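You operate a simulated robot arm through the tools that you are given. There is no shell and no other tool. Be economical: measure what you need, move in short steps, check, and stop when the job is done.

Carry out the task below with a simulated robot arm. There is one attempt and no reset: what you move stays moved.

## Task
Put one of the steel clips from the top of the beige bench on top of the white box. Then take the small square frame on the top of the beige bench and put it away on the top of the yellow-legged bench. Then press the green test key three times. Then take the grey foam corner from the green mat round the black rest and put it on the yellow frame on the white packing bench. The order counts. Set down upright: grey foam corner.

Only the result counts: the job must be done as asked and must still hold three seconds after the hand-in. Knocking over, shifting, dropping, spilling or breaking anything else fails it.

## Robot
A 7-joint arm with a fingered hand on a trunk, on a base that drives. Base frame: it is fixed to the floor where the robot stands at the start and does not move with it; the origin is under the middle of the robot, x ahead of it, y to its left, z up; the surface under the hand at the start is at about z = 0.85. Units: m, degrees, N and s.
Its first joint turns from -69.0 to 172.0 degrees. Places, roughly: green test key [-4.3, 4.6, 0.9]; grey foam corner (7x8x8 cm) [-5.6, 4.7, 0.9]; small square frame (8x8x3 cm) [1, 0.1, 0.9]; steel clip (3x7x7 cm) [0.5, 0, 0.9]; top of the yellow-legged bench [0.8, 2.3, 0.8]; white box [1, 2.75, 1]; yellow frame on the white packing bench (71x24 cm) [-9.1, 7.08, 0.84]. Payload 5 kg.
The TCP is the grasp point between the finger pads, 0.032 m short of the fingertips. In the tool frame z runs along the fingers and y along their closing line. Largest opening 0.16 m; the body of the gripper starts 0.089 m behind the TCP. The gripper is a hand of 3 fingers: y runs from the thumb to the fingers, the wrist lies at [0, 0, -0.252] in the tool frame, and closing takes about 1.5 s.
Orientation is that of the tool frame in the base frame, as a unit quaternion [w, x, y, z]. With the fingers straight down and closing along the base's y, the tool's x points along the base's -x, its y along +y and its z along -z.

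## Interface
- The arm moves only by the tool send_rows. Its argument "moves" is a list that holds one entry, the list of rows, each a list of 7 numbers: the shift along the base's x, y, z in m, then the turn, a rotation vector about the base's x, y, z in rad, then the opening in per cent of the stroke, from 0 (shut) to 100 (fully open). In form: [[[dx, dy, dz, ax, ay, az, gripper], ...]]. A call has 1 to 10 rows; each row shifts and turns the commanded pose from where the row before left it. Rows are played at 5 a second. More than 0.05 m and 8.6 degrees between two rows, or a gripper value outside its range, and nothing of the call is played. Where a pose cannot be reached the arm comes as near as it can. A force on the tool above 40 N (or 10 N above the force at the start of the call, whichever is more), or a blocked arm, ends the call early, and 0.2 s more pass. Each finger travels about 0.108 m/s and halts on what it meets, pressing with about 23 N; the grip force reading is that of the motor and also rises with nothing between the fingers. The clock runs only during rows and for 0.2 s after the last one: add rows that do not move to give the fingers time. The reply holds the time, the measured pose of the TCP, the force on the tool along the base axes, the opening and the grip force, in the units named above and with some noise, with the torque about the TCP (base axes, N m) and any sound that the robot's microphone picked up.
- Cameras (640 x 400 px; columns grow to the right, rows downward): "scene" is now at [0.1286, 0.0076, 1.5238]; the picture's right is [0.10, -1.00, -0.00], its down [-0.72, -0.07, -0.69] and it looks along [0.69, 0.07, -0.72] (base axes); focal length 289 px, centre (320, 200). "wrist" rides on the gripper at [0.065, -0.004, -0.116] in the tool frame; the picture's right is [0.06, 1.00, 0.00], its down [-0.87, 0.05, -0.49] and it looks along [-0.49, 0.03, 0.87] (tool axes); focal length 261 px, centre (320, 200).
- camera(camera): a new picture of that camera. The clock stands still meanwhile.
- slide_trunk(by): slides the trunk up (or, below 0, down) by that many m; the arm and the scene camera ride with it, the base frame stays. It gives what a move gives, with no picture.
- roll_base(legs): drives the robot by 1 to 6 legs, each [ahead, left, turn to the left] in m, m and degrees, along the robot's own axes; the way and the turn of a leg run together, so that a leg with both is an arc; at most 1.5 m and 180 degrees a leg. The arm and the cameras ride along, it lands a little off, and it stops where it bumps. It gives what a move gives.
- preshape(shape): the hand has 3 fingers and takes this shape, open, in about a second: jaw (thumb against the fingers, like two jaws); tri (thumb and two fingers); tip (a fingertip pinch); poke (one finger out to press); point (the index stretched); flat (the hand flat); cup (the hand cupped); fist (a fist). The gripper value then closes the fingers along that shape, each until it touches; the sizes above hold for jaw. It gives what a move gives, with no picture.
- head_to(pan, tilt): turns the head with the scene camera to pan (to the left, within 86 degrees either way) and tilt (down, from -29 to 69), counted from straight ahead of the robot. It gives what a move gives.
- point_at(camera, pixels): for up to 12 pixels [column, row] of the newest picture of that camera ("zoom" is the newest enlarged one), the place [x, y, z] in the base frame of the surface seen there, good to about 0.002 m. The clock stands still meanwhile.
- enlarge(camera, box): a new picture of the part [left, top, right, bottom] of that camera's present view, enlarged. The clock stands still meanwhile.
- sign_off(): hands the job in; it is judged then, once.

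Go step by step. Measure first, check grasps and placings, and put right what went wrong. The budget is 110 turns and 98 pictures, counting those below and the enlarged ones. Unless the task says otherwise, let go and move clear before handing in.

The tools are called after "Emit:" as a command line: name --argument value ..., lists and objects as JSON in quotes. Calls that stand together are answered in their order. send_rows: Moves the arm, as the interface text tells. Its arguments: {"type":"object","properties":{"moves":{"type":"array","items":{"type":"array","items":{"type":"array","items":{"type":"number"}}}}},"required":["moves"]} The other tools are called the same way: slide_trunk (by) slides the trunk up or down; preshape (shape) gives the hand a shape; roll_base (legs) drives the base; head_to (pan, tilt) turns the head that bears the scene camera; camera (camera) takes a picture; point_at (camera, pixels) gives the place of the surface under pixels of a picture; enlarge (camera, box) takes an enlarged picture of a part of a camera's view; sign_off () hands the job in.

At the start:

```text
clock: 0.0
tcp_pos: [0.8008, 0.0074, 1.1372]
ee_rot: [0.001, 0.001, 1.0, 0.0]
force: [1.3, 0.5, -0.5]
moment: [0.0, 0.0, -0.01]
opening: 0.1599
grasp_force: 0.2
shape: jaw
trunk travel left (down, up): [-0.7, 0.24]
robot x, y, heading: [0.0006, 0.0018, 0.0]
head pan, tilt: [5.7, 46.0]
```

scene: 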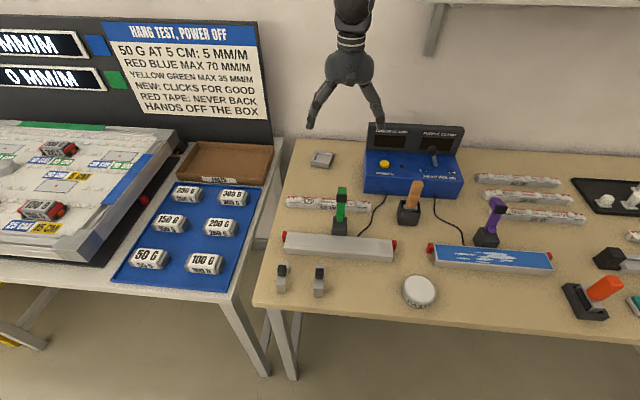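
wrist: 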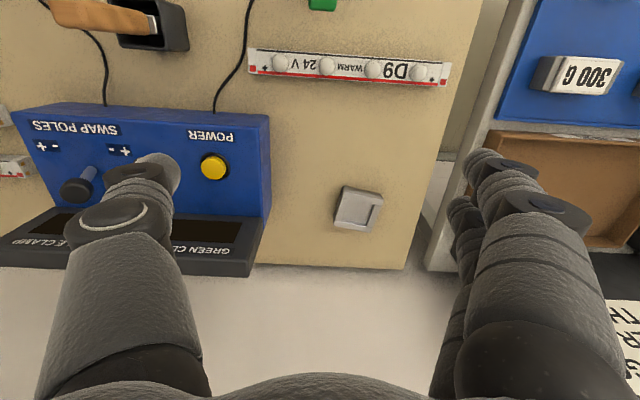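

The scene shows two steel clips near (281,278) and (319,281), and the small frame near (321,159). I'll measure them.

Emit:
enlarge --camera "scene" --box '[250, 230, 350, 310]'

Emit:
point_at --camera "scene" --pixels '[[281, 268], [281, 288], [319, 270], [319, 292], [300, 290], [321, 155], [312, 160], [330, 160], [321, 165], [300, 165]]'

```text
5.00 times, centred on (300, 270) of scene
```

zoom: 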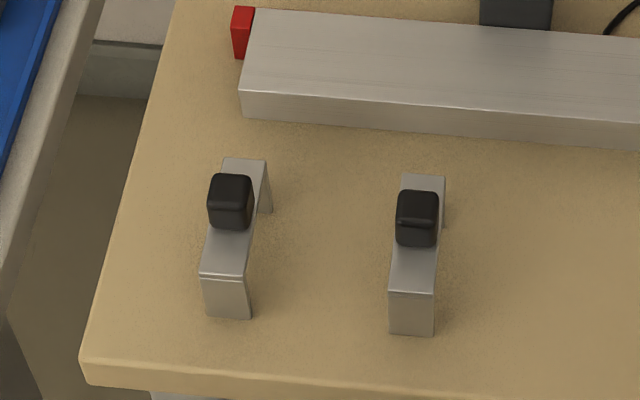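

```text
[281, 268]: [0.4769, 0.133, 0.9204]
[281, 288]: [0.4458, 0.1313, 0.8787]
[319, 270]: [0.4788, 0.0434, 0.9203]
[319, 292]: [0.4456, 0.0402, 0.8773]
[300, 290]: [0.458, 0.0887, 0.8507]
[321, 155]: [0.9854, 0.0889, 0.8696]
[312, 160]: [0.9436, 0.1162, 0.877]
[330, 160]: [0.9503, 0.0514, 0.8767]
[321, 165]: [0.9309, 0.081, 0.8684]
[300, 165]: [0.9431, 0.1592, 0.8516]
```

The clips are bridge shapes lying along x with a knob on top. I'll measure one finely, and look around at the yellow-legged bench.

Emit:
point_at --camera "zoom" --pixels '[[231, 190], [403, 205], [436, 205], [417, 190], [417, 205], [417, 235], [392, 285], [433, 285], [405, 180], [443, 180], [410, 310], [410, 328]]'

Emit:
head_to --pan 75 --tilt 25

Emit:
camera --camera "scene"

```text
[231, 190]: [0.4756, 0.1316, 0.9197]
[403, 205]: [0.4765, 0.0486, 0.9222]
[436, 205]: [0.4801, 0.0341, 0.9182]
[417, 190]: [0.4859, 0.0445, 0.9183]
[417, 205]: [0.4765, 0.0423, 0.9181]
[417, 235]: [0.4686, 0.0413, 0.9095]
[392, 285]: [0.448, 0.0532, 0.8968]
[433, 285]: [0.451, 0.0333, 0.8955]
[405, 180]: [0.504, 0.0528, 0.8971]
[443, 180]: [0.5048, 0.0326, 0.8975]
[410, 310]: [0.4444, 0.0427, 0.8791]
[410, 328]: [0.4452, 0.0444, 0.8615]
```

```text
clock: 1.4
tcp_pos: [0.7996, 0.0086, 1.1376]
ee_rot: [0.0, -0.001, 1.0, 0.0]
force: [0.2, -0.3, -0.3]
moment: [-0.01, 0.04, -0.01]
opening: 0.1599
grasp_force: 0.1
shape: jaw
trunk travel left (down, up): [-0.7, 0.24]
robot x, y, heading: [-0.0034, 0.0014, -0.1]
head pan, tilt: [75.0, 25.0]
```

```text
94 pictures are left
```

scene: 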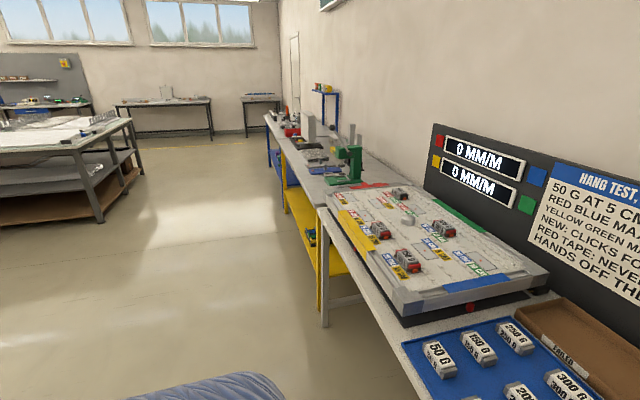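

Clip 2 is centred at about (0.476, 0.043), with its top at 0.897 and knob at 0.92, and is 2 cm wide along y. I move over it with the hand partly closed so the other clip isn't touched.

Emit:
send_rows --moves '[[[-0.045, 0.005, 0, 0, 0, 0, 40], [-0.047, 0.005, 0, 0, 0, 0, 40], [-0.047, 0.005, 0, 0, 0, 0, 40], [-0.047, 0.005, 0, 0, 0, 0, 40], [-0.046, 0.005, 0, 0, 0, 0, 40], [-0.046, 0.005, 0, 0, 0, 0, 40], [-0.045, 0.005, 0, 0, 0, 0, 40], [0, 0, -0.045, 0, 0, 0, 40], [0, 0, -0.045, 0, 0, 0, 40], [0, 0, -0.04, 0, 0, 0, 40]]]'

Emit:
head_to --pan 5 --tilt 55

Emit:
camera --camera "scene"

Emit:
camera --camera "wrist"

```text
clock: 3.6
tcp_pos: [0.4771, 0.0413, 1.0089]
ee_rot: [-0.001, 0.0, 1.0, -0.001]
force: [0.2, 0.1, -0.5]
moment: [-0.02, 0.05, 0.01]
opening: 0.0643
grasp_force: 0.2
shape: jaw
trunk travel left (down, up): [-0.7, 0.24]
robot x, y, heading: [0.0006, -0.001, 0.1]
head pan, tilt: [75.0, 25.0]
```

```text
clock: 5.0
tcp_pos: [0.4759, 0.0414, 1.0096]
ee_rot: [0.0, 0.0, 1.0, 0.001]
force: [-0.9, -0.4, 0.7]
moment: [-0.03, 0.02, -0.01]
opening: 0.064
grasp_force: 0.1
shape: jaw
trunk travel left (down, up): [-0.7, 0.24]
robot x, y, heading: [0.003, 0.0005, 0.2]
head pan, tilt: [5.0, 55.0]
```

```text
93 pictures are left
```

scene: 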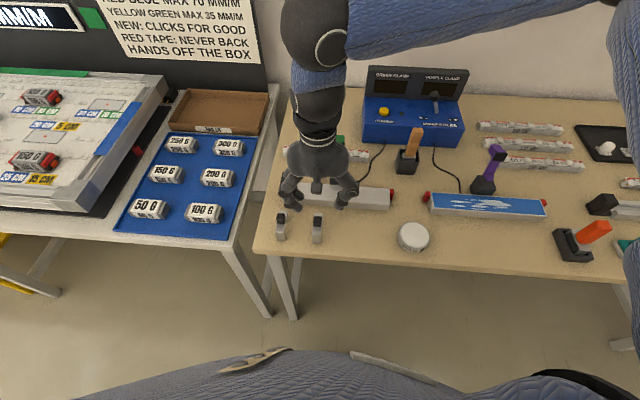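

```text
92 pictures are left
```

wrist: 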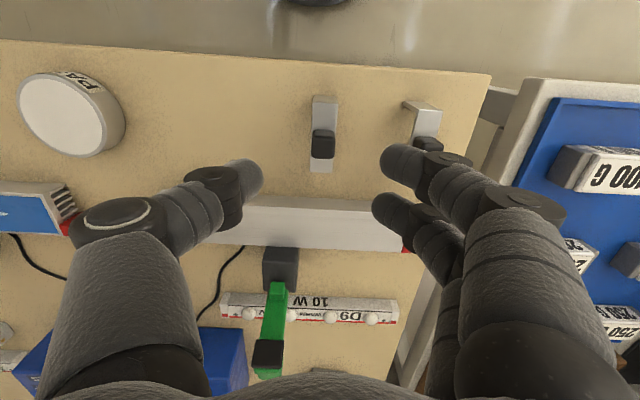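

The clip at wrist (323,135) lies centred between the fingers. I check the bar's clearance before lowering.

Emit:
point_at --camera "wrist" --pixels '[[300, 200], [350, 205], [323, 135], [330, 170], [388, 205], [385, 160], [428, 143], [250, 180], [440, 110]]'

```text
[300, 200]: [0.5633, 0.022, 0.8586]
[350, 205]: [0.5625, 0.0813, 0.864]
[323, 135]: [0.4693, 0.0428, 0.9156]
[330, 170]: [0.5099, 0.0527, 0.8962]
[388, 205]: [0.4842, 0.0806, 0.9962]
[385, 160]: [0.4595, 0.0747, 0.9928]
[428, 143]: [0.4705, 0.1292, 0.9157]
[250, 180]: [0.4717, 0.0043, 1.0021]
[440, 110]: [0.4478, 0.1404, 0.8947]
```

The bar starts at x≈0.56, so it is clear. I lower and close.

Emit:
send_rows --moves '[[[0, 0.001, -0.04, 0, 0, 0, 40], [0, 0, -0.04, 0, 0, 0, 40], [0, 0, -0.03, 0, 0, 0, 40], [0, 0, -0.01, 0, 0, 0, 40], [0, 0, 0, 0, 0, 0, 25], [0, 0, 0, 0, 0, 0, 10], [0, 0, 0, 0, 0, 0, 0], [0, 0, 0, 0, 0, 0, 0], [0, 0, 0, 0, 0, 0, 0], [0, 0, 0, 0, 0, 0, 0]]]'

Emit:
camera --camera "wrist"

```text
clock: 7.2
tcp_pos: [0.4771, 0.0434, 0.8899]
ee_rot: [0.0, 0.0, 1.0, -0.001]
force: [-0.6, -1.3, -0.4]
moment: [0.02, 0.01, -0.03]
opening: 0.0
grasp_force: 22.7
shape: jaw
trunk travel left (down, up): [-0.7, 0.24]
robot x, y, heading: [-0.0027, -0.0011, 0.2]
head pan, tilt: [5.0, 55.0]
```

```text
91 pictures are left
```

wrist: 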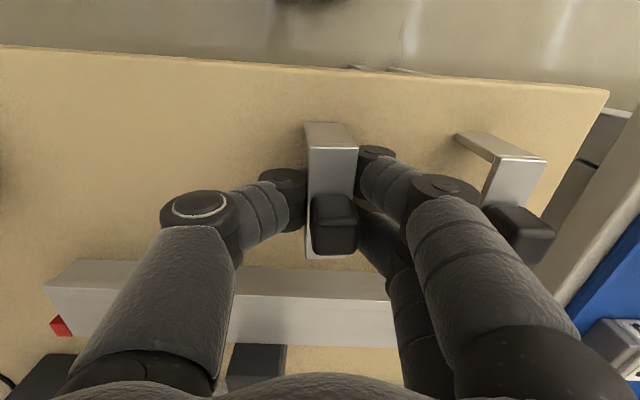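

Opening reads 0: the fingers met beneath the bridge deck rather than on the clip. I'll open, rise, and turn 90° so as to grip the two legs along x.

Emit:
send_rows --moves '[[[0, 0, 0, 0, 0, 0, 20], [0, 0, 0, 0, 0, 0, 40], [0, 0, 0, 0, 0, 0, 40], [0, 0, 0, 0, 0, 0, 40], [0, 0, 0.03, 0, 0, 0, 40], [0, 0, 0.045, 0, 0, 0, 40], [0, 0, 0.045, 0, 0, 0, 40]]]'

Emit:
send_rows --moves '[[[0, 0, 0, 0, 0, 0.149, 60], [0, 0, 0, 0, 0, 0.149, 60], [0, 0, 0, 0, 0, 0.149, 60], [0, 0, 0, 0, 0, 0.149, 60], [0, 0, 0, 0, 0, 0.149, 60], [0, 0, 0, 0, 0, 0.149, 60], [0, 0, 0, 0, 0, 0.149, 60], [0, 0, 0, 0, 0, 0.149, 60], [0, 0, 0, 0, 0, 0.149, 60], [0, 0, 0, 0, 0, 0.149, 60]]]'

Emit:
send_rows --moves '[[[0, 0, 0, 0, 0, 0.081, 60], [0, 0, 0, 0, 0, 0, 60]]]'

Emit:
camera --camera "wrist"

Emit:
camera --camera "scene"

```text
clock: 8.8
tcp_pos: [0.4751, 0.0444, 1.0055]
ee_rot: [0.001, 0.001, 1.0, 0.0]
force: [0.4, -0.1, -0.1]
moment: [0.0, -0.01, 0.01]
opening: 0.0635
grasp_force: 0.0
shape: jaw
trunk travel left (down, up): [-0.7, 0.24]
robot x, y, heading: [-0.0016, -0.0014, -0.2]
head pan, tilt: [5.0, 55.0]
```

```text
clock: 11.0
tcp_pos: [0.4778, 0.0439, 1.0075]
ee_rot: [0.0, -0.679, 0.734, 0.001]
force: [0.0, -0.8, 0.3]
moment: [0.01, 0.0, 0.0]
opening: 0.0955
grasp_force: 0.1
shape: jaw
trunk travel left (down, up): [-0.7, 0.24]
robot x, y, heading: [0.003, 0.0001, 0.1]
head pan, tilt: [5.0, 55.0]
```

```text
clock: 11.6
tcp_pos: [0.4775, 0.0443, 1.0076]
ee_rot: [0.0, 0.709, -0.706, 0.0]
force: [0.4, 0.1, 0.2]
moment: [-0.01, 0.0, 0.0]
opening: 0.0955
grasp_force: 0.1
shape: jaw
trunk travel left (down, up): [-0.7, 0.24]
robot x, y, heading: [-0.0, 0.0032, 0.4]
head pan, tilt: [5.0, 55.0]
```

```text
90 pictures are left
```

wrist: 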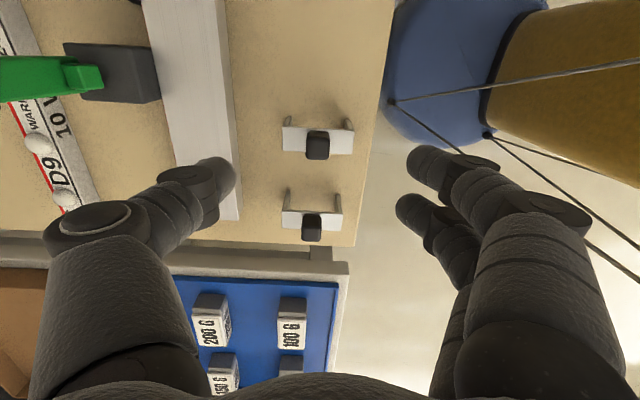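

```text
89 pictures are left
```

scene: 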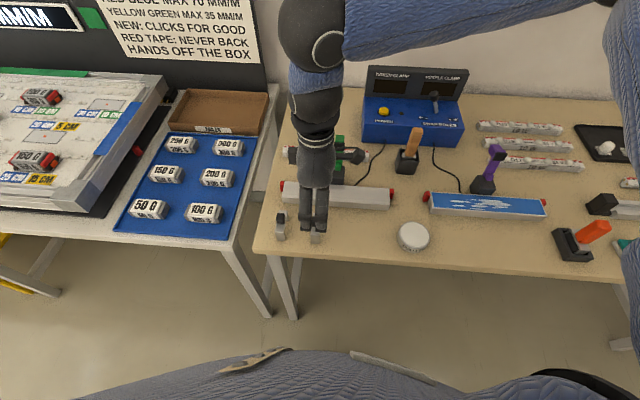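

The hand now closes along x; I check where the fingertips and clip ends are.

Emit:
point_at --camera "wrist" --pixels '[[287, 138], [350, 142], [318, 150], [230, 170], [235, 200], [412, 160], [400, 205], [215, 200]]'

```text
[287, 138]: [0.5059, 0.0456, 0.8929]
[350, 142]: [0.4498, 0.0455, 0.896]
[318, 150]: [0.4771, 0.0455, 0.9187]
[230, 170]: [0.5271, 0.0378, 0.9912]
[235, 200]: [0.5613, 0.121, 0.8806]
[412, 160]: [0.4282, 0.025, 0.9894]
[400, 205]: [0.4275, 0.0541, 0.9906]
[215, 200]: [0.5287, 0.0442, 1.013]
```

Emit:
send_rows --moves '[[[0, 0, 0, 0, 0, 0, 52], [0, 0, -0.04, 0, 0, 0, 52], [0, 0, -0.04, 0, 0, 0, 52], [0, 0, -0.03, 0, 0, 0, 52], [0, 0, -0.009, 0, 0, 0, 52], [0, 0, 0, 0, 0, 0, 40], [0, 0, 0, 0, 0, 0, 30], [0, 0, 0, 0, 0, 0, 20], [0, 0, 0, 0, 0, 0, 20]]]'

Emit:
camera --camera "wrist"

```text
clock: 13.6
tcp_pos: [0.4777, 0.0446, 0.887]
ee_rot: [0.0, -0.707, 0.707, 0.0]
force: [-0.3, 0.2, -0.4]
moment: [-0.02, 0.01, 0.02]
opening: 0.0561
grasp_force: 23.2
shape: jaw
trunk travel left (down, up): [-0.7, 0.24]
robot x, y, heading: [-0.0001, 0.0005, 0.2]
head pan, tilt: [5.0, 55.0]
```

```text
88 pictures are left
```

wrist: 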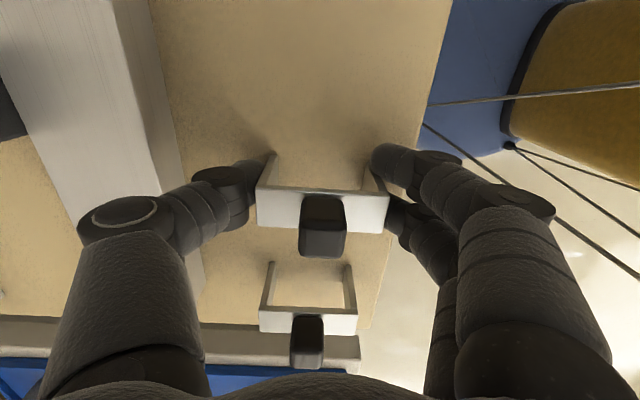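

Opening stopped at 0.056 with force: the clip is gripped by its legs. I lift and check.

Emit:
send_rows --moves '[[[0, 0, 0.02, 0, 0, 0, 20], [0, 0, 0.04, 0, 0, 0, 20], [0, 0, 0.045, 0, 0, 0, 20], [0, 0, 0.045, 0, 0, 0, 20], [0, 0, 0.045, 0, 0, 0, 20], [0, 0, 0.045, 0, 0, 0, 20]]]'

Emit:
camera --camera "wrist"

```text
clock: 15.0
tcp_pos: [0.4758, 0.045, 1.1304]
ee_rot: [0.0, -0.707, 0.707, 0.0]
force: [0.4, 0.0, -0.2]
moment: [0.0, -0.02, 0.01]
opening: 0.0558
grasp_force: 23.4
shape: jaw
trunk travel left (down, up): [-0.7, 0.24]
robot x, y, heading: [0.0006, 0.0035, 0.0]
head pan, tilt: [5.0, 55.0]
```

```text
87 pictures are left
```

wrist: 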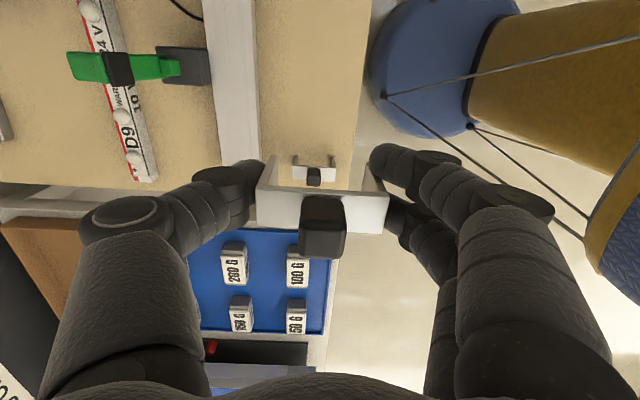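

The clip is held. I back off 0.25 m and drive left along the benches, then look at the yellow-legged bench.

Emit:
roll_base --legs '[[-0.25, 0, 0], [0, 1.3, 0]]'

Emit:
head_to --pan 50 --tilt 30

Emit:
camera --camera "scene"

```text
clock: 23.1
tcp_pos: [0.2212, 1.3685, 1.1284]
ee_rot: [0.0, 0.71, -0.704, -0.001]
force: [0.1, 0.3, 0.1]
moment: [-0.02, 0.04, 0.01]
opening: 0.0558
grasp_force: 23.7
shape: jaw
trunk travel left (down, up): [-0.7, 0.24]
robot x, y, heading: [-0.254, 1.319, 0.5]
head pan, tilt: [5.0, 55.0]
```

```text
clock: 24.2
tcp_pos: [0.2198, 1.3694, 1.1296]
ee_rot: [0.0, 0.71, -0.704, 0.001]
force: [0.7, -0.5, -1.1]
moment: [0.0, 0.0, -0.01]
opening: 0.0556
grasp_force: 23.4
shape: jaw
trunk travel left (down, up): [-0.7, 0.24]
robot x, y, heading: [-0.2556, 1.3178, 0.5]
head pan, tilt: [50.0, 30.0]
```

```text
86 pictures are left
```

scene: 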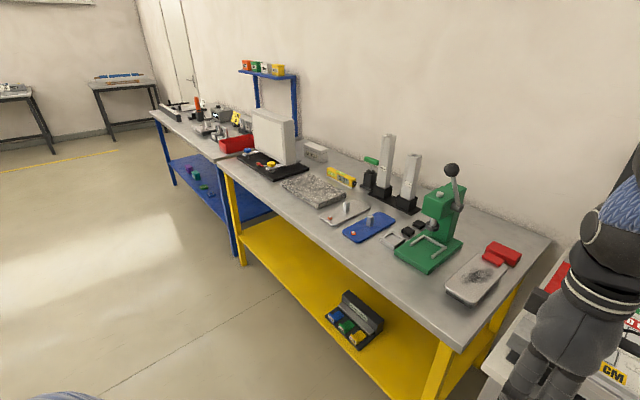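

The yellow-legged bench is in view. The white box candidates are the tall one at (275,135) and a small one at (316,152).

Emit:
enlarge --camera "scene" --box '[200, 90, 360, 190]'

Emit:
point_at --camera "scene" --pixels '[[275, 113], [255, 112], [290, 120], [270, 140], [317, 145], [300, 175], [370, 200], [400, 235], [430, 200], [235, 168], [450, 345], [230, 163]]'

```text
4.00 times, centred on (280, 140) of scene
```

zoom: 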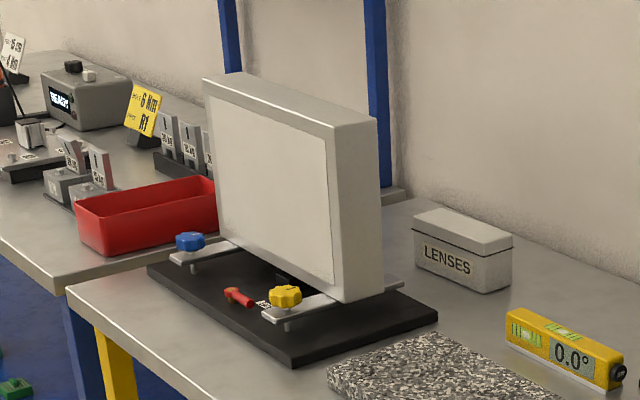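

```text
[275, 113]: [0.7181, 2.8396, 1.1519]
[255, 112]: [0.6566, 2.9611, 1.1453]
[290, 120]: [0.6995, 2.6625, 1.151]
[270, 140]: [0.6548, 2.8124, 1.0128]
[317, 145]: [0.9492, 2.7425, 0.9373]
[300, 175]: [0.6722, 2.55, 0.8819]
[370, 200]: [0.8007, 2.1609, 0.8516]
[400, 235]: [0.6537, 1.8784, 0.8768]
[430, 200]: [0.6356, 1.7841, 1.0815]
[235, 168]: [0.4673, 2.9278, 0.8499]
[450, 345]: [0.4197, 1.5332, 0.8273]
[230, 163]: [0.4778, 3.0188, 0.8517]
```

Emit:
point_at --camera "zoom" --pixels '[[420, 220], [503, 245], [440, 213], [507, 235], [460, 230], [418, 250], [500, 285], [345, 125], [237, 80], [415, 285], [520, 320], [480, 300]]'

Emit:
roll_base --legs '[[0, 1.2, 0]]'

Emit:
head_to --pan 0 --tilt 40

Emit:
camera --camera "scene"

```text
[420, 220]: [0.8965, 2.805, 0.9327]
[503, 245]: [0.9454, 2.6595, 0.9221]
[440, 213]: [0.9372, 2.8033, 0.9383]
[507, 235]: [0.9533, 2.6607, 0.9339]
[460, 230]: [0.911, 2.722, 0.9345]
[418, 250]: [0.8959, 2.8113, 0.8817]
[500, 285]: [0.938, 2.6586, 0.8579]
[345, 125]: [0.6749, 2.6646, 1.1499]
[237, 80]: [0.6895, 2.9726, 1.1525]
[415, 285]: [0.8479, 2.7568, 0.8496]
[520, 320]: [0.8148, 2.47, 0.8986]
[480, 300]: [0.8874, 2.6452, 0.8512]
```

```text
clock: 30.2
tcp_pos: [0.2023, 2.5685, 1.1295]
ee_rot: [0.0, 0.715, -0.699, 0.0]
force: [0.1, 0.2, -0.2]
moment: [0.02, 0.02, 0.0]
opening: 0.0557
grasp_force: 23.1
shape: jaw
trunk travel left (down, up): [-0.7, 0.24]
robot x, y, heading: [-0.2743, 2.5148, 1.2]
head pan, tilt: [50.0, 30.0]
```

```text
clock: 31.4
tcp_pos: [0.2019, 2.5675, 1.1282]
ee_rot: [0.0, 0.714, -0.7, 0.0]
force: [0.3, 0.6, -0.3]
moment: [0.02, -0.01, 0.01]
opening: 0.0554
grasp_force: 23.1
shape: jaw
trunk travel left (down, up): [-0.7, 0.24]
robot x, y, heading: [-0.2726, 2.5147, 1.2]
head pan, tilt: [0.0, 40.0]
```

```text
84 pictures are left
```

scene: 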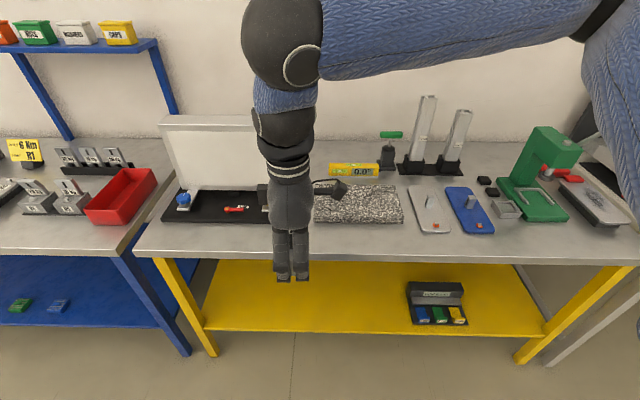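

The LENSES box sits behind the hand at about (0.93, 2.73), matching the given white box location. I drive to the bench and extend the hand high to view the box with the wrist camera.

Emit:
roll_base --legs '[[0.29, -0.05, -1.2]]'

Emit:
send_rows --moves '[[[0, 0, 0.04, 0, 0, 0, 20], [0, 0, 0.04, 0, 0, 0, 20], [0.04, -0.02, 0, 0, 0, 0, 20], [0.045, -0.02, 0, 0, 0, 0, 20], [0.045, 0, 0, 0, 0, 0, 20], [0.045, 0, 0, 0, 0, 0, 20], [0.045, 0, 0, 0, 0, 0, 20], [0.045, 0, 0, 0, 0, 0, 20], [0.045, 0, 0, 0, 0, 0, 20], [0.045, 0, 0, 0, 0, 0, 20]]]'

Emit:
camera --camera "scene"

Emit:
camera --camera "wrist"

```text
clock: 33.4
tcp_pos: [0.499, 2.5132, 1.128]
ee_rot: [0.0, 0.708, -0.707, 0.0]
force: [0.3, 0.1, -0.3]
moment: [-0.04, 0.04, -0.01]
opening: 0.0557
grasp_force: 23.4
shape: jaw
trunk travel left (down, up): [-0.7, 0.24]
robot x, y, heading: [0.0181, 2.4644, 0.3]
head pan, tilt: [0.0, 40.0]
```

```text
clock: 35.6
tcp_pos: [0.8541, 2.474, 1.2118]
ee_rot: [0.001, 0.709, -0.705, 0.0]
force: [0.0, 0.3, -0.3]
moment: [-0.03, 0.03, 0.02]
opening: 0.0528
grasp_force: 22.8
shape: jaw
trunk travel left (down, up): [-0.7, 0.24]
robot x, y, heading: [0.0172, 2.4638, -0.3]
head pan, tilt: [0.0, 40.0]
```

```text
83 pictures are left
```

scene: 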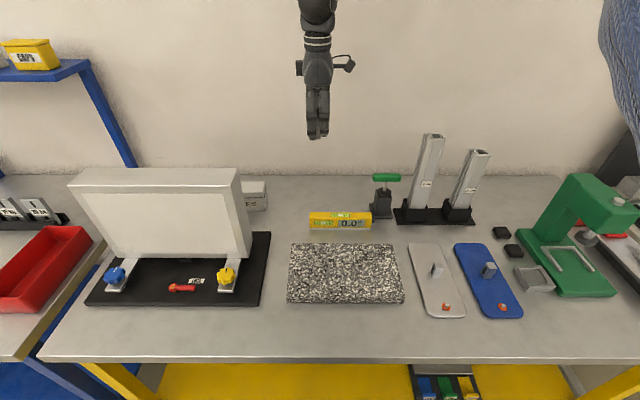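

```text
82 pictures are left
```

wrist: 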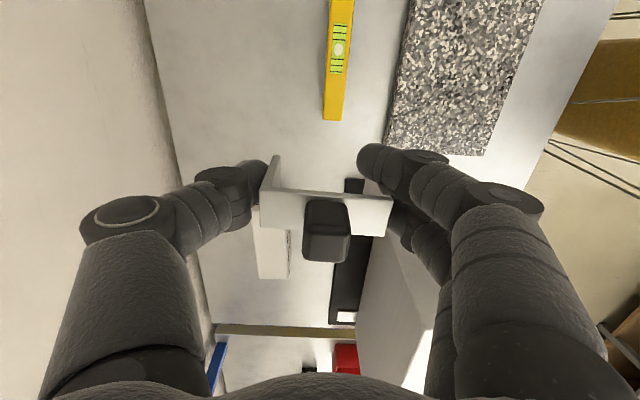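

The grip changed slightly (0.0528) and the clip may be tilting a bit. I measure the box top in both pictures.

Emit:
enlarge --camera "wrist" --box '[220, 130, 400, 300]'

Emit:
point_at --camera "wrist" --pixels '[[262, 235], [285, 235], [262, 272], [283, 272], [290, 260], [275, 250], [300, 290], [370, 265]]'

Emit:
point_at --camera "scene" --pixels '[[245, 185], [262, 185], [264, 194], [246, 195], [255, 205], [240, 172], [245, 240], [330, 222]]'

```text
2.35 times, centred on (310, 215) of wrist
```

zoom: 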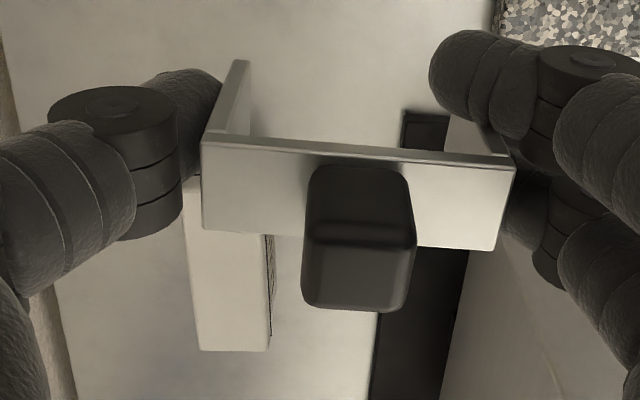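

```text
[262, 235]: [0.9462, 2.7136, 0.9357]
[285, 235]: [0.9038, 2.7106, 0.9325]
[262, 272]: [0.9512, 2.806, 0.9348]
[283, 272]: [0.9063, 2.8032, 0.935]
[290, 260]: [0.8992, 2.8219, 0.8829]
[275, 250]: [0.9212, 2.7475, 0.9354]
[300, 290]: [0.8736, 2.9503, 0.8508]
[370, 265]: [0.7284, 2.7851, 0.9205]
```

```text
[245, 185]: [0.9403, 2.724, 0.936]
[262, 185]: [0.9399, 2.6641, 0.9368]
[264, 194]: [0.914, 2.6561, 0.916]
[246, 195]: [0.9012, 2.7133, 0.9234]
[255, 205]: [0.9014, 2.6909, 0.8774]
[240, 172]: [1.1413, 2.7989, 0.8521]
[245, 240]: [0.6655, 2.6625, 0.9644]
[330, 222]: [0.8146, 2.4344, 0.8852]
```

The box top spans x 0.90–0.965, y 2.66–2.81, z 0.936; the clip fits better along y, so I turn back −90° up here.

Emit:
send_rows --moves '[[[0, 0, 0, 0, 0, -0.149, 20], [0, 0, 0, 0, 0, -0.149, 20], [0, 0, 0, 0, 0, -0.149, 20], [0, 0, 0, 0, 0, -0.149, 20], [0, 0, 0, 0, 0, -0.149, 20], [0, 0, 0, 0, 0, -0.149, 20], [0, 0, 0, 0, 0, -0.149, 20], [0, 0, 0, 0, 0, -0.149, 20], [0, 0, 0, 0, 0, -0.149, 20], [0, 0, 0, 0, 0, -0.149, 20]]]'

Emit:
send_rows --moves '[[[0, 0, 0, 0, 0, -0.081, 20], [0.016, 0.045, 0, 0, 0, 0, 20], [0.016, 0.05, 0, 0, 0, 0, 20], [0.016, 0.05, 0, 0, 0, 0, 20], [0.016, 0.05, 0, 0, 0, 0, 20], [0.016, 0.05, 0, 0, 0, 0, 20], [0, 0, 0, 0, 0, 0, 20]]]'

Emit:
camera --camera "scene"

Emit:
camera --camera "wrist"

```text
clock: 37.8
tcp_pos: [0.8524, 2.4713, 1.2088]
ee_rot: [0.0, -0.041, 0.999, 0.0]
force: [-0.2, 0.6, 0.8]
moment: [0.02, -0.01, 0.0]
opening: 0.0528
grasp_force: 23.3
shape: jaw
trunk travel left (down, up): [-0.7, 0.24]
robot x, y, heading: [0.0245, 2.4651, 0.1]
head pan, tilt: [0.0, 40.0]
```

```text
refused: row 3 steps farther than a row can; nothing moved
```

```text
80 pictures are left
```

scene: 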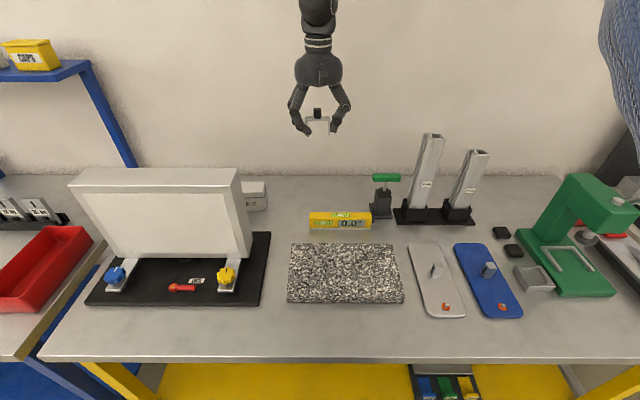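

```text
79 pictures are left
```

wrist: 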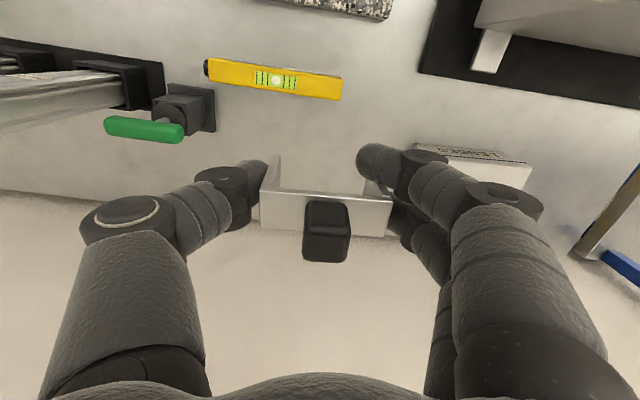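

The clip looks level. I move over the box.

Emit:
send_rows --moves '[[[0, 0, 0, 0, 0, -0.081, 20], [0.0115, 0.042, 0, 0, 0, 0, 20], [0.0115, 0.042, 0, 0, 0, 0, 20], [0.0115, 0.042, 0, 0, 0, 0, 20], [0.0115, 0.042, 0, 0, 0, 0, 20], [0.0115, 0.042, 0, 0, 0, 0, 20], [0.0115, 0.042, 0, 0, 0, 0, 20], [0.0115, 0.0, -0.02, 0, 0, 0, 20], [0, 0, -0.03, 0, 0, 0, 20]]]'

Emit:
camera --camera "scene"

Emit:
camera --camera "wrist"

```text
clock: 39.8
tcp_pos: [0.9357, 2.7258, 1.1578]
ee_rot: [-0.001, -0.003, 1.0, 0.0]
force: [-0.1, 0.1, 0.2]
moment: [-0.06, -0.02, -0.03]
opening: 0.0522
grasp_force: 22.2
shape: jaw
trunk travel left (down, up): [-0.7, 0.24]
robot x, y, heading: [0.0206, 2.4657, 0.4]
head pan, tilt: [0.0, 40.0]
```

```text
78 pictures are left
```

scene: 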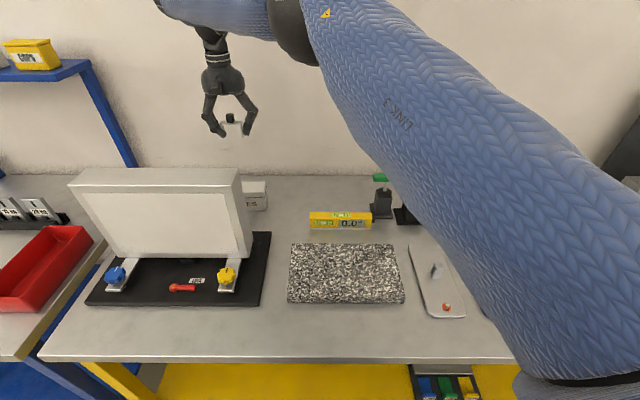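

```text
77 pictures are left
```

wrist: 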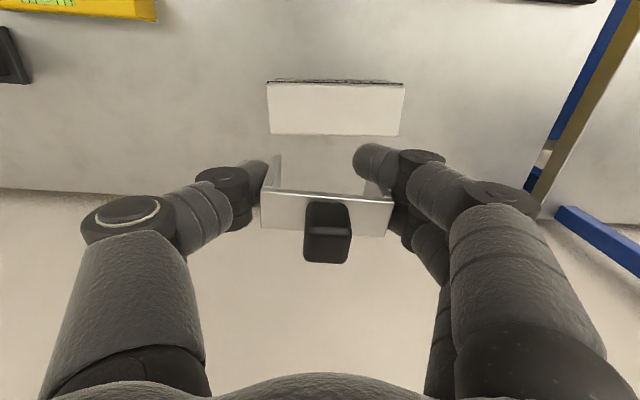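

Emit:
point_at --camera "wrist" --pixels '[[270, 88], [400, 90], [272, 131], [398, 133], [335, 110]]'

Emit:
point_at --camera "scene" --pixels '[[380, 60], [420, 120], [470, 200], [520, 300], [240, 20]]'

```text
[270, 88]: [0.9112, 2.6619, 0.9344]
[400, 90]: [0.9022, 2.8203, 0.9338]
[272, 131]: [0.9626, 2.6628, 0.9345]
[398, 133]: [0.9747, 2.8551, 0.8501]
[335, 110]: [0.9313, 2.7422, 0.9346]
```

```text
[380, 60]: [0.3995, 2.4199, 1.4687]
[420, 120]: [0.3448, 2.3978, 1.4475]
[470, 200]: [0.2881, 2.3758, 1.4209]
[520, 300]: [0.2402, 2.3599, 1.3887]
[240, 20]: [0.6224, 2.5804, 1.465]
```

The arm is high and clear; the box centre is (0.935, 2.74). I lower.

Emit:
send_rows --moves '[[[0, 0.012, -0.04, 0, 0, 0, 20], [0, 0, -0.045, 0, 0, 0, 20], [0, 0, -0.045, 0, 0, 0, 20], [0, 0, -0.03, 0, 0, 0, 20], [0, 0, -0.015, 0, 0, 0, 20], [0, 0, 0, 0, 0, 0, 20]]]'

Emit:
camera --camera "wrist"

Emit:
enlarge --camera "scene" --box '[180, 120, 300, 220]'

```text
clock: 41.2
tcp_pos: [0.933, 2.7378, 0.984]
ee_rot: [0.0, -0.001, 1.0, 0.001]
force: [0.4, -0.9, -0.8]
moment: [-0.01, 0.01, -0.05]
opening: 0.0516
grasp_force: 22.9
shape: jaw
trunk travel left (down, up): [-0.7, 0.24]
robot x, y, heading: [0.0203, 2.4682, 0.1]
head pan, tilt: [0.0, 40.0]
```

```text
76 pictures are left
```

wrist: 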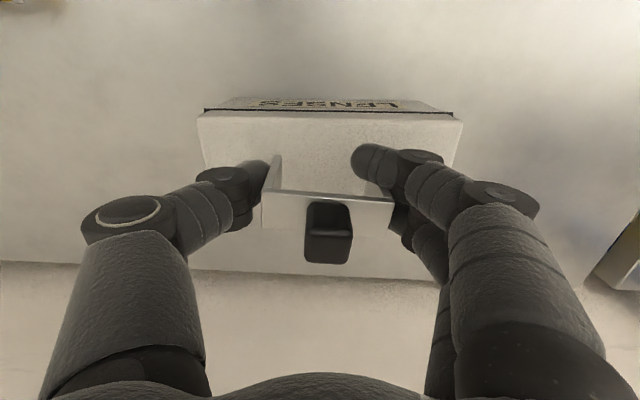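

```text
4.00 times, centred on (240, 170) of scene
```

zoom: 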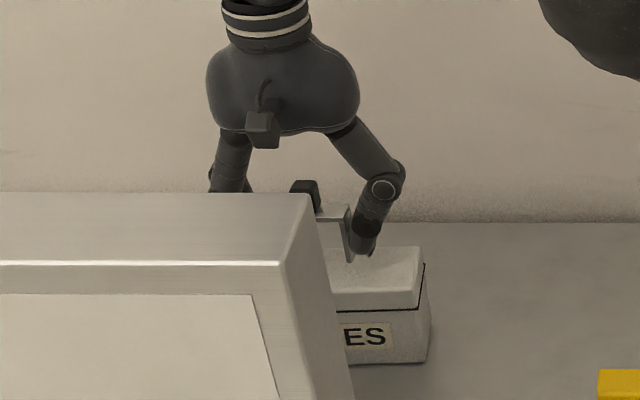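

Everything lines up. I lower in small steps to contact.

Emit:
send_rows --moves '[[[0, 0, -0.006, 0, 0, 0, 20], [0, 0, -0.003, 0, 0, 0, 20], [0, 0, -0.002, 0, 0, 0, 20], [0, 0, 0, 0, 0, 0, 20]]]'

Emit:
enlarge --camera "scene" --box '[230, 150, 290, 200]'

```text
clock: 42.2
tcp_pos: [0.9332, 2.7361, 0.974]
ee_rot: [0.0, -0.001, 1.0, 0.0]
force: [0.5, -0.2, 0.5]
moment: [-0.01, 0.04, 0.01]
opening: 0.0516
grasp_force: 23.2
shape: jaw
trunk travel left (down, up): [-0.7, 0.24]
robot x, y, heading: [0.0228, 2.4677, -0.1]
head pan, tilt: [0.0, 40.0]
```

```text
8.00 times, centred on (260, 175) of scene
```

zoom: 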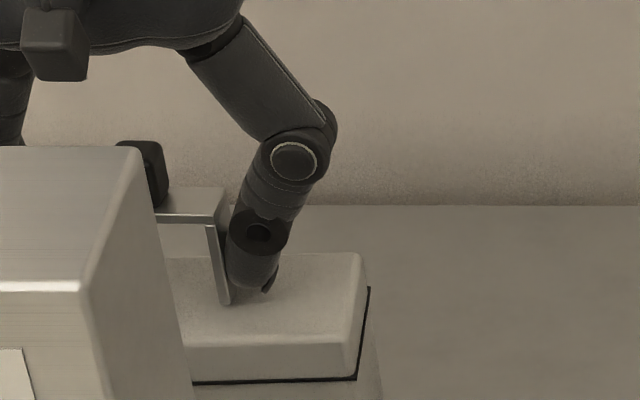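

Emit:
send_rows --moves '[[[0, 0, -0.0015, 0, 0, 0, 20], [0, 0, -0.0015, 0, 0, 0, 20], [0, 0, 0, 0, 0, 0, 20]]]'

```text
clock: 43.0
tcp_pos: [0.9335, 2.7365, 0.9728]
ee_rot: [0.0, 0.0, 1.0, 0.0]
force: [-1.6, 0.0, 5.8]
moment: [0.18, -0.03, -0.01]
opening: 0.0519
grasp_force: 23.4
shape: jaw
trunk travel left (down, up): [-0.7, 0.24]
robot x, y, heading: [0.0227, 2.4642, 0.0]
head pan, tilt: [0.0, 40.0]
```

Contact (5.8 N up). I release gently and rise.

Emit:
send_rows --moves '[[[0, 0, 0, 0, 0, 0, 36], [0, 0, 0, 0, 0, 0, 42], [0, 0, 0, 0, 0, 0, 50], [0, 0, 0, 0, 0, 0, 50], [0, 0, 0.03, 0, 0, 0, 50], [0, 0, 0.045, 0, 0, 0, 50], [0, 0, 0.045, 0, 0, 0, 50], [0, 0, 0.045, 0, 0, 0, 50], [0, 0, 0.045, 0, 0, 0, 50], [0, 0, 0, 0, 0, 0, 50]]]'

Emit:
camera --camera "wrist"

```text
clock: 45.2
tcp_pos: [0.9311, 2.7343, 1.1783]
ee_rot: [0.001, -0.001, 1.0, 0.002]
force: [0.8, -0.3, 0.8]
moment: [-0.03, 0.04, 0.03]
opening: 0.0794
grasp_force: 0.0
shape: jaw
out of reach, approached as far as the arm can: row 9
trunk travel left (down, up): [-0.7, 0.24]
robot x, y, heading: [0.0186, 2.4691, 0.3]
head pan, tilt: [0.0, 40.0]
```

```text
73 pictures are left
```

wrist: 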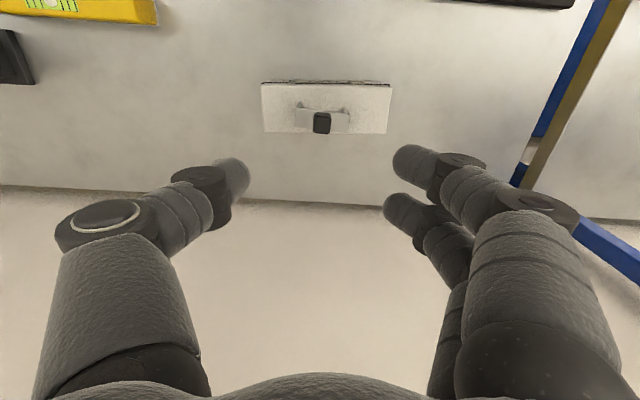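

The clip stands on the white box. I retract to the right first (clear of the panel), then back.

Emit:
send_rows --moves '[[[0, -0.043, 0, 0, 0, 0, 50], [0, -0.043, 0, 0, 0, 0, 50], [0, -0.043, 0, 0, 0, 0, 50], [0, -0.043, 0, 0, 0, 0, 50], [0, -0.043, 0, 0, 0, 0, 50], [0, -0.04, 0, 0, 0, 0, 50], [-0.045, 0, 0, 0, 0, 0, 50], [-0.045, 0, 0, 0, 0, 0, 50], [-0.045, 0, 0, 0, 0, 0, 50], [-0.045, 0, 0, 0, 0, 0, 50]]]'

Emit:
send_rows --moves '[[[-0.045, 0, 0, 0, 0, 0, 50], [-0.045, 0, 0, 0, 0, 0, 50], [-0.045, 0, 0, 0, 0, 0, 50], [-0.045, 0, 0, 0, 0, 0, 50], [-0.045, 0, 0, 0, 0, 0, 50]]]'

Emit:
head_to --pan -10 --tilt 45

Emit:
camera --camera "scene"

```text
clock: 47.4
tcp_pos: [0.7495, 2.4768, 1.1775]
ee_rot: [0.001, -0.001, 1.0, -0.001]
force: [-0.9, 0.2, 1.0]
moment: [0.0, -0.04, -0.01]
opening: 0.0799
grasp_force: 0.1
shape: jaw
trunk travel left (down, up): [-0.7, 0.24]
robot x, y, heading: [0.0145, 2.4667, -0.0]
head pan, tilt: [0.0, 40.0]
```

```text
clock: 48.6
tcp_pos: [0.5249, 2.479, 1.1783]
ee_rot: [0.0, -0.001, 1.0, 0.0]
force: [-0.5, 0.1, 0.1]
moment: [-0.01, -0.01, 0.0]
opening: 0.0795
grasp_force: 0.0
shape: jaw
trunk travel left (down, up): [-0.7, 0.24]
robot x, y, heading: [0.0194, 2.466, 0.2]
head pan, tilt: [0.0, 40.0]
```

```text
clock: 49.4
tcp_pos: [0.5258, 2.4793, 1.178]
ee_rot: [0.0, 0.0, 1.0, 0.0]
force: [0.0, 0.7, 0.1]
moment: [-0.03, 0.01, -0.03]
opening: 0.0795
grasp_force: 0.1
shape: jaw
trunk travel left (down, up): [-0.7, 0.24]
robot x, y, heading: [0.0165, 2.4702, 0.5]
head pan, tilt: [-10.0, 45.0]
```

```text
72 pictures are left
```

scene: 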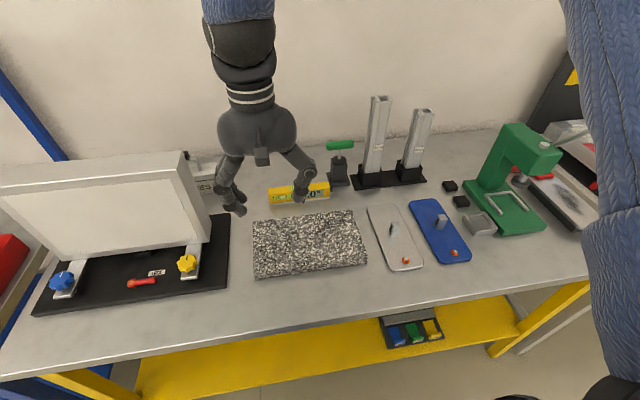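

Emit:
point_at --camera "scene" --pixels '[[300, 295], [300, 275], [330, 318], [440, 280], [480, 270], [420, 295], [540, 245], [465, 262], [340, 200], [360, 235], [390, 270], [380, 200]]'

Emit:
roll_base --legs '[[-0.25, 0, 0], [0, -1.25, 0], [0, -1.25, 0]]'

Emit:
head_to --pan 0 --tilt 45

Emit:
camera --camera "scene"

```text
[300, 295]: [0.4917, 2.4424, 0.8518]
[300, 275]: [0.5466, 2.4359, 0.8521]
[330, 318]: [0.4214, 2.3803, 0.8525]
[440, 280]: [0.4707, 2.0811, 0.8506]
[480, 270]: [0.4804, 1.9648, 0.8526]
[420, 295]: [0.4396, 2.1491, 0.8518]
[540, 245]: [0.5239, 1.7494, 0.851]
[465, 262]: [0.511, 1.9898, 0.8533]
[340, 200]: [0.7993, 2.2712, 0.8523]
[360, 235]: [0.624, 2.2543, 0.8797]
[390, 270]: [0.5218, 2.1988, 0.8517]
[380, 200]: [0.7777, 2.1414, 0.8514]
```

```text
clock: 62.9
tcp_pos: [0.2749, -0.0115, 1.1765]
ee_rot: [0.0, 0.0, 1.0, 0.0]
force: [-0.4, 0.1, 0.0]
moment: [0.01, 0.0, 0.05]
opening: 0.0796
grasp_force: 0.0
shape: jaw
trunk travel left (down, up): [-0.7, 0.24]
robot x, y, heading: [-0.2258, -0.0242, 0.2]
head pan, tilt: [-10.0, 45.0]
```

```text
clock: 63.6
tcp_pos: [0.2753, -0.0119, 1.1772]
ee_rot: [-0.001, 0.0, 1.0, 0.0]
force: [0.0, 0.3, 0.1]
moment: [-0.03, -0.02, 0.0]
opening: 0.0796
grasp_force: 0.1
shape: jaw
trunk travel left (down, up): [-0.7, 0.24]
robot x, y, heading: [-0.227, -0.0222, 0.3]
head pan, tilt: [0.0, 45.0]
```

```text
71 pictures are left
```

scene: 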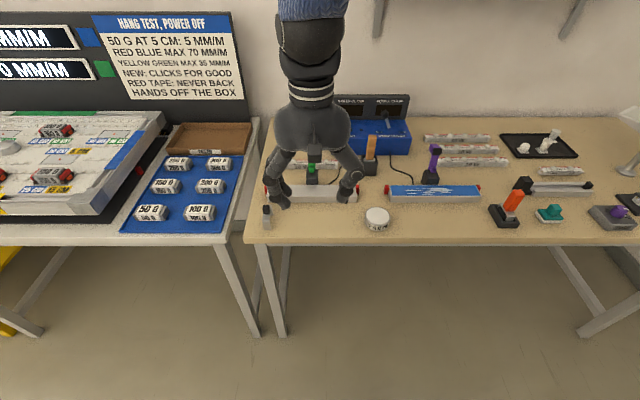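

Now I drive in to the beige bench again and extend to the small frame.

Emit:
roll_base --legs '[[0.28, 0, 0]]'

Emit:
send_rows --moves '[[[0.04, 0.016, 0, 0, 0, 0, 70], [0.046, 0.016, 0, 0, 0, 0, 70], [0.046, 0.016, 0, 0, 0, 0, 70], [0.046, 0.016, 0, 0, 0, 0, 70], [0.046, 0.016, 0, 0, 0, 0, 70], [0.046, 0.012, 0, 0, 0, 0, 70], [0.046, 0, 0, 0, 0, 0, 70], [0.03, 0, 0, 0, 0, 0, 70], [0, 0, 0, 0, 0, 0, 70]]]'

Emit:
camera --camera "wrist"

Emit:
camera --camera "scene"

```text
clock: 65.6
tcp_pos: [0.5539, -0.0082, 1.1766]
ee_rot: [-0.002, -0.003, 1.0, 0.0]
force: [0.0, 0.5, 0.3]
moment: [-0.04, 0.02, -0.01]
opening: 0.0797
grasp_force: 0.0
shape: jaw
trunk travel left (down, up): [-0.7, 0.24]
robot x, y, heading: [0.0454, -0.0243, 0.1]
head pan, tilt: [0.0, 45.0]
```

```text
clock: 67.6
tcp_pos: [0.9006, 0.0839, 1.1765]
ee_rot: [0.0, -0.002, 1.0, 0.0]
force: [-1.0, -0.4, 0.3]
moment: [0.0, 0.02, -0.02]
opening: 0.1117
grasp_force: 0.0
shape: jaw
trunk travel left (down, up): [-0.7, 0.24]
robot x, y, heading: [0.0491, -0.0242, -0.2]
head pan, tilt: [0.0, 45.0]
```

```text
70 pictures are left
```

wrist: 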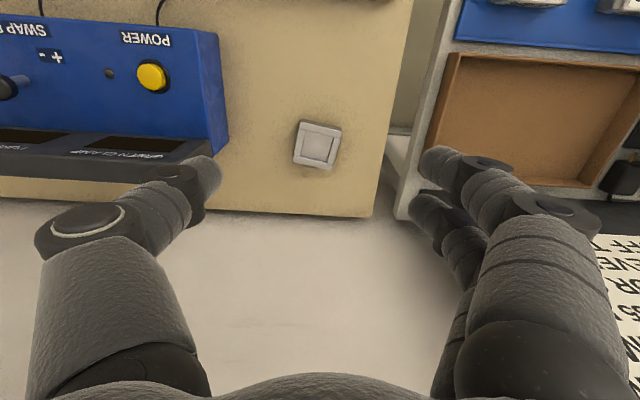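

```text
69 pictures are left
```

scene: 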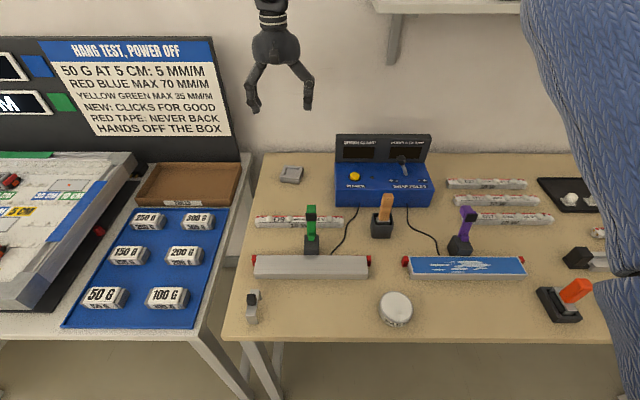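

Emit:
enlarge --camera "wrist" --box '[277, 100, 357, 190]'

Emit:
point_at --camera "wrist" --pixels '[[301, 126], [340, 132], [294, 163], [330, 168], [319, 145], [222, 150]]'

```text
4.44 times, centred on (317, 145) of wrist
```

zoom: 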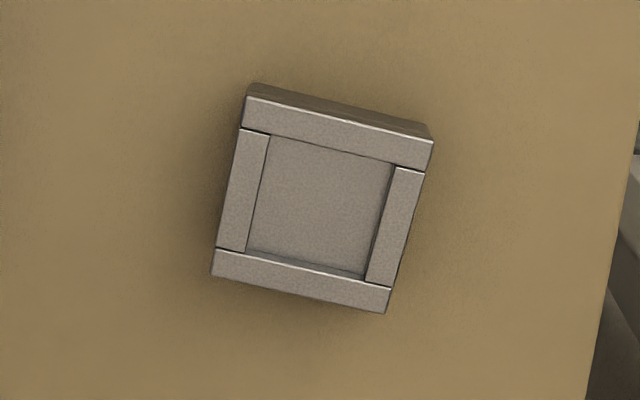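

```text
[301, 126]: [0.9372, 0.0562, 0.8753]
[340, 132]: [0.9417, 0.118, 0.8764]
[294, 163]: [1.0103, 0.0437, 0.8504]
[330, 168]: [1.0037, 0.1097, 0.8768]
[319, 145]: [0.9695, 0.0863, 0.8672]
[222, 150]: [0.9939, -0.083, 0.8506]
```

Emit:
point_at --camera "zoom" --pixels '[[250, 103], [425, 143], [220, 270], [383, 305], [245, 190], [395, 225], [340, 122], [300, 282], [320, 205]]'

```text
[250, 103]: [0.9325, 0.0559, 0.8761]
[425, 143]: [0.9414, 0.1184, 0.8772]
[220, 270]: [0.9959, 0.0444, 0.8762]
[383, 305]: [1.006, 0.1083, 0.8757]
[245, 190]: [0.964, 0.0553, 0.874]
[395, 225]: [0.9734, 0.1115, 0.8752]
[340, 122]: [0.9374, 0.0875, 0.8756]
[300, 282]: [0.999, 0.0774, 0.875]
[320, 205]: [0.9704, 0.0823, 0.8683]
```

The frame is centred at (0.969, 0.082), turned about −9°, with its rim at z 0.876. I align and lower in stages.

Emit:
send_rows --moves '[[[0.035, -0.001, 0, 0, 0, -0.08, 70], [0.0335, -0.001, 0, 0, 0, -0.08, 70], [0, 0, -0.045, 0, 0, 0, 70], [0, 0, -0.045, 0, 0, 0, 70], [0, 0, -0.045, 0, 0, 0, 70], [0, 0, -0.045, 0, 0, 0, 70], [0, 0, -0.04, 0, 0, 0, 70], [0, 0, 0, 0, 0, 0, 70]]]'

Emit:
camera --camera "wrist"

```text
clock: 69.4
tcp_pos: [0.971, 0.0832, 0.9585]
ee_rot: [0.001, 0.078, 0.997, 0.0]
force: [0.4, -0.2, 0.2]
moment: [-0.01, 0.0, -0.03]
opening: 0.1114
grasp_force: 0.1
shape: jaw
trunk travel left (down, up): [-0.7, 0.24]
robot x, y, heading: [0.0495, -0.0225, 0.5]
head pan, tilt: [0.0, 45.0]
```

```text
67 pictures are left
```

wrist: 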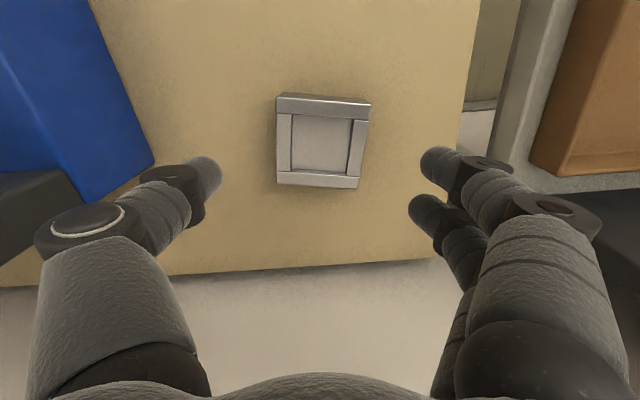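

It's nearly aligned; I turn a further −3.5°, lower and close.

Emit:
send_rows --moves '[[[-0.001, 0, -0.03, 0, 0, -0.06, 70], [0, 0, -0.03, 0, 0, 0, 70], [0, 0, -0.012, 0, 0, 0, 70], [0, 0, 0, 0, 0, 0, 60], [0, 0, 0, 0, 0, 0, 50], [0, 0, 0, 0, 0, 0, 40], [0, 0, 0, 0, 0, 0, 30], [0, 0, 0, 0, 0, 0, 30]]]'

Emit:
camera --camera "wrist"

```text
clock: 71.2
tcp_pos: [0.9677, 0.0812, 0.8843]
ee_rot: [0.0, 0.107, 0.994, 0.0]
force: [0.5, 0.8, 0.4]
moment: [0.02, 0.03, 0.01]
opening: 0.0639
grasp_force: 23.3
shape: jaw
trunk travel left (down, up): [-0.7, 0.24]
robot x, y, heading: [0.0496, -0.0213, 0.4]
head pan, tilt: [0.0, 45.0]
```

```text
66 pictures are left
```

wrist: 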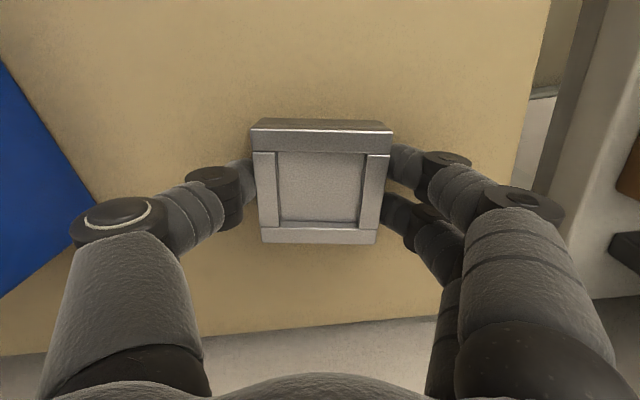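

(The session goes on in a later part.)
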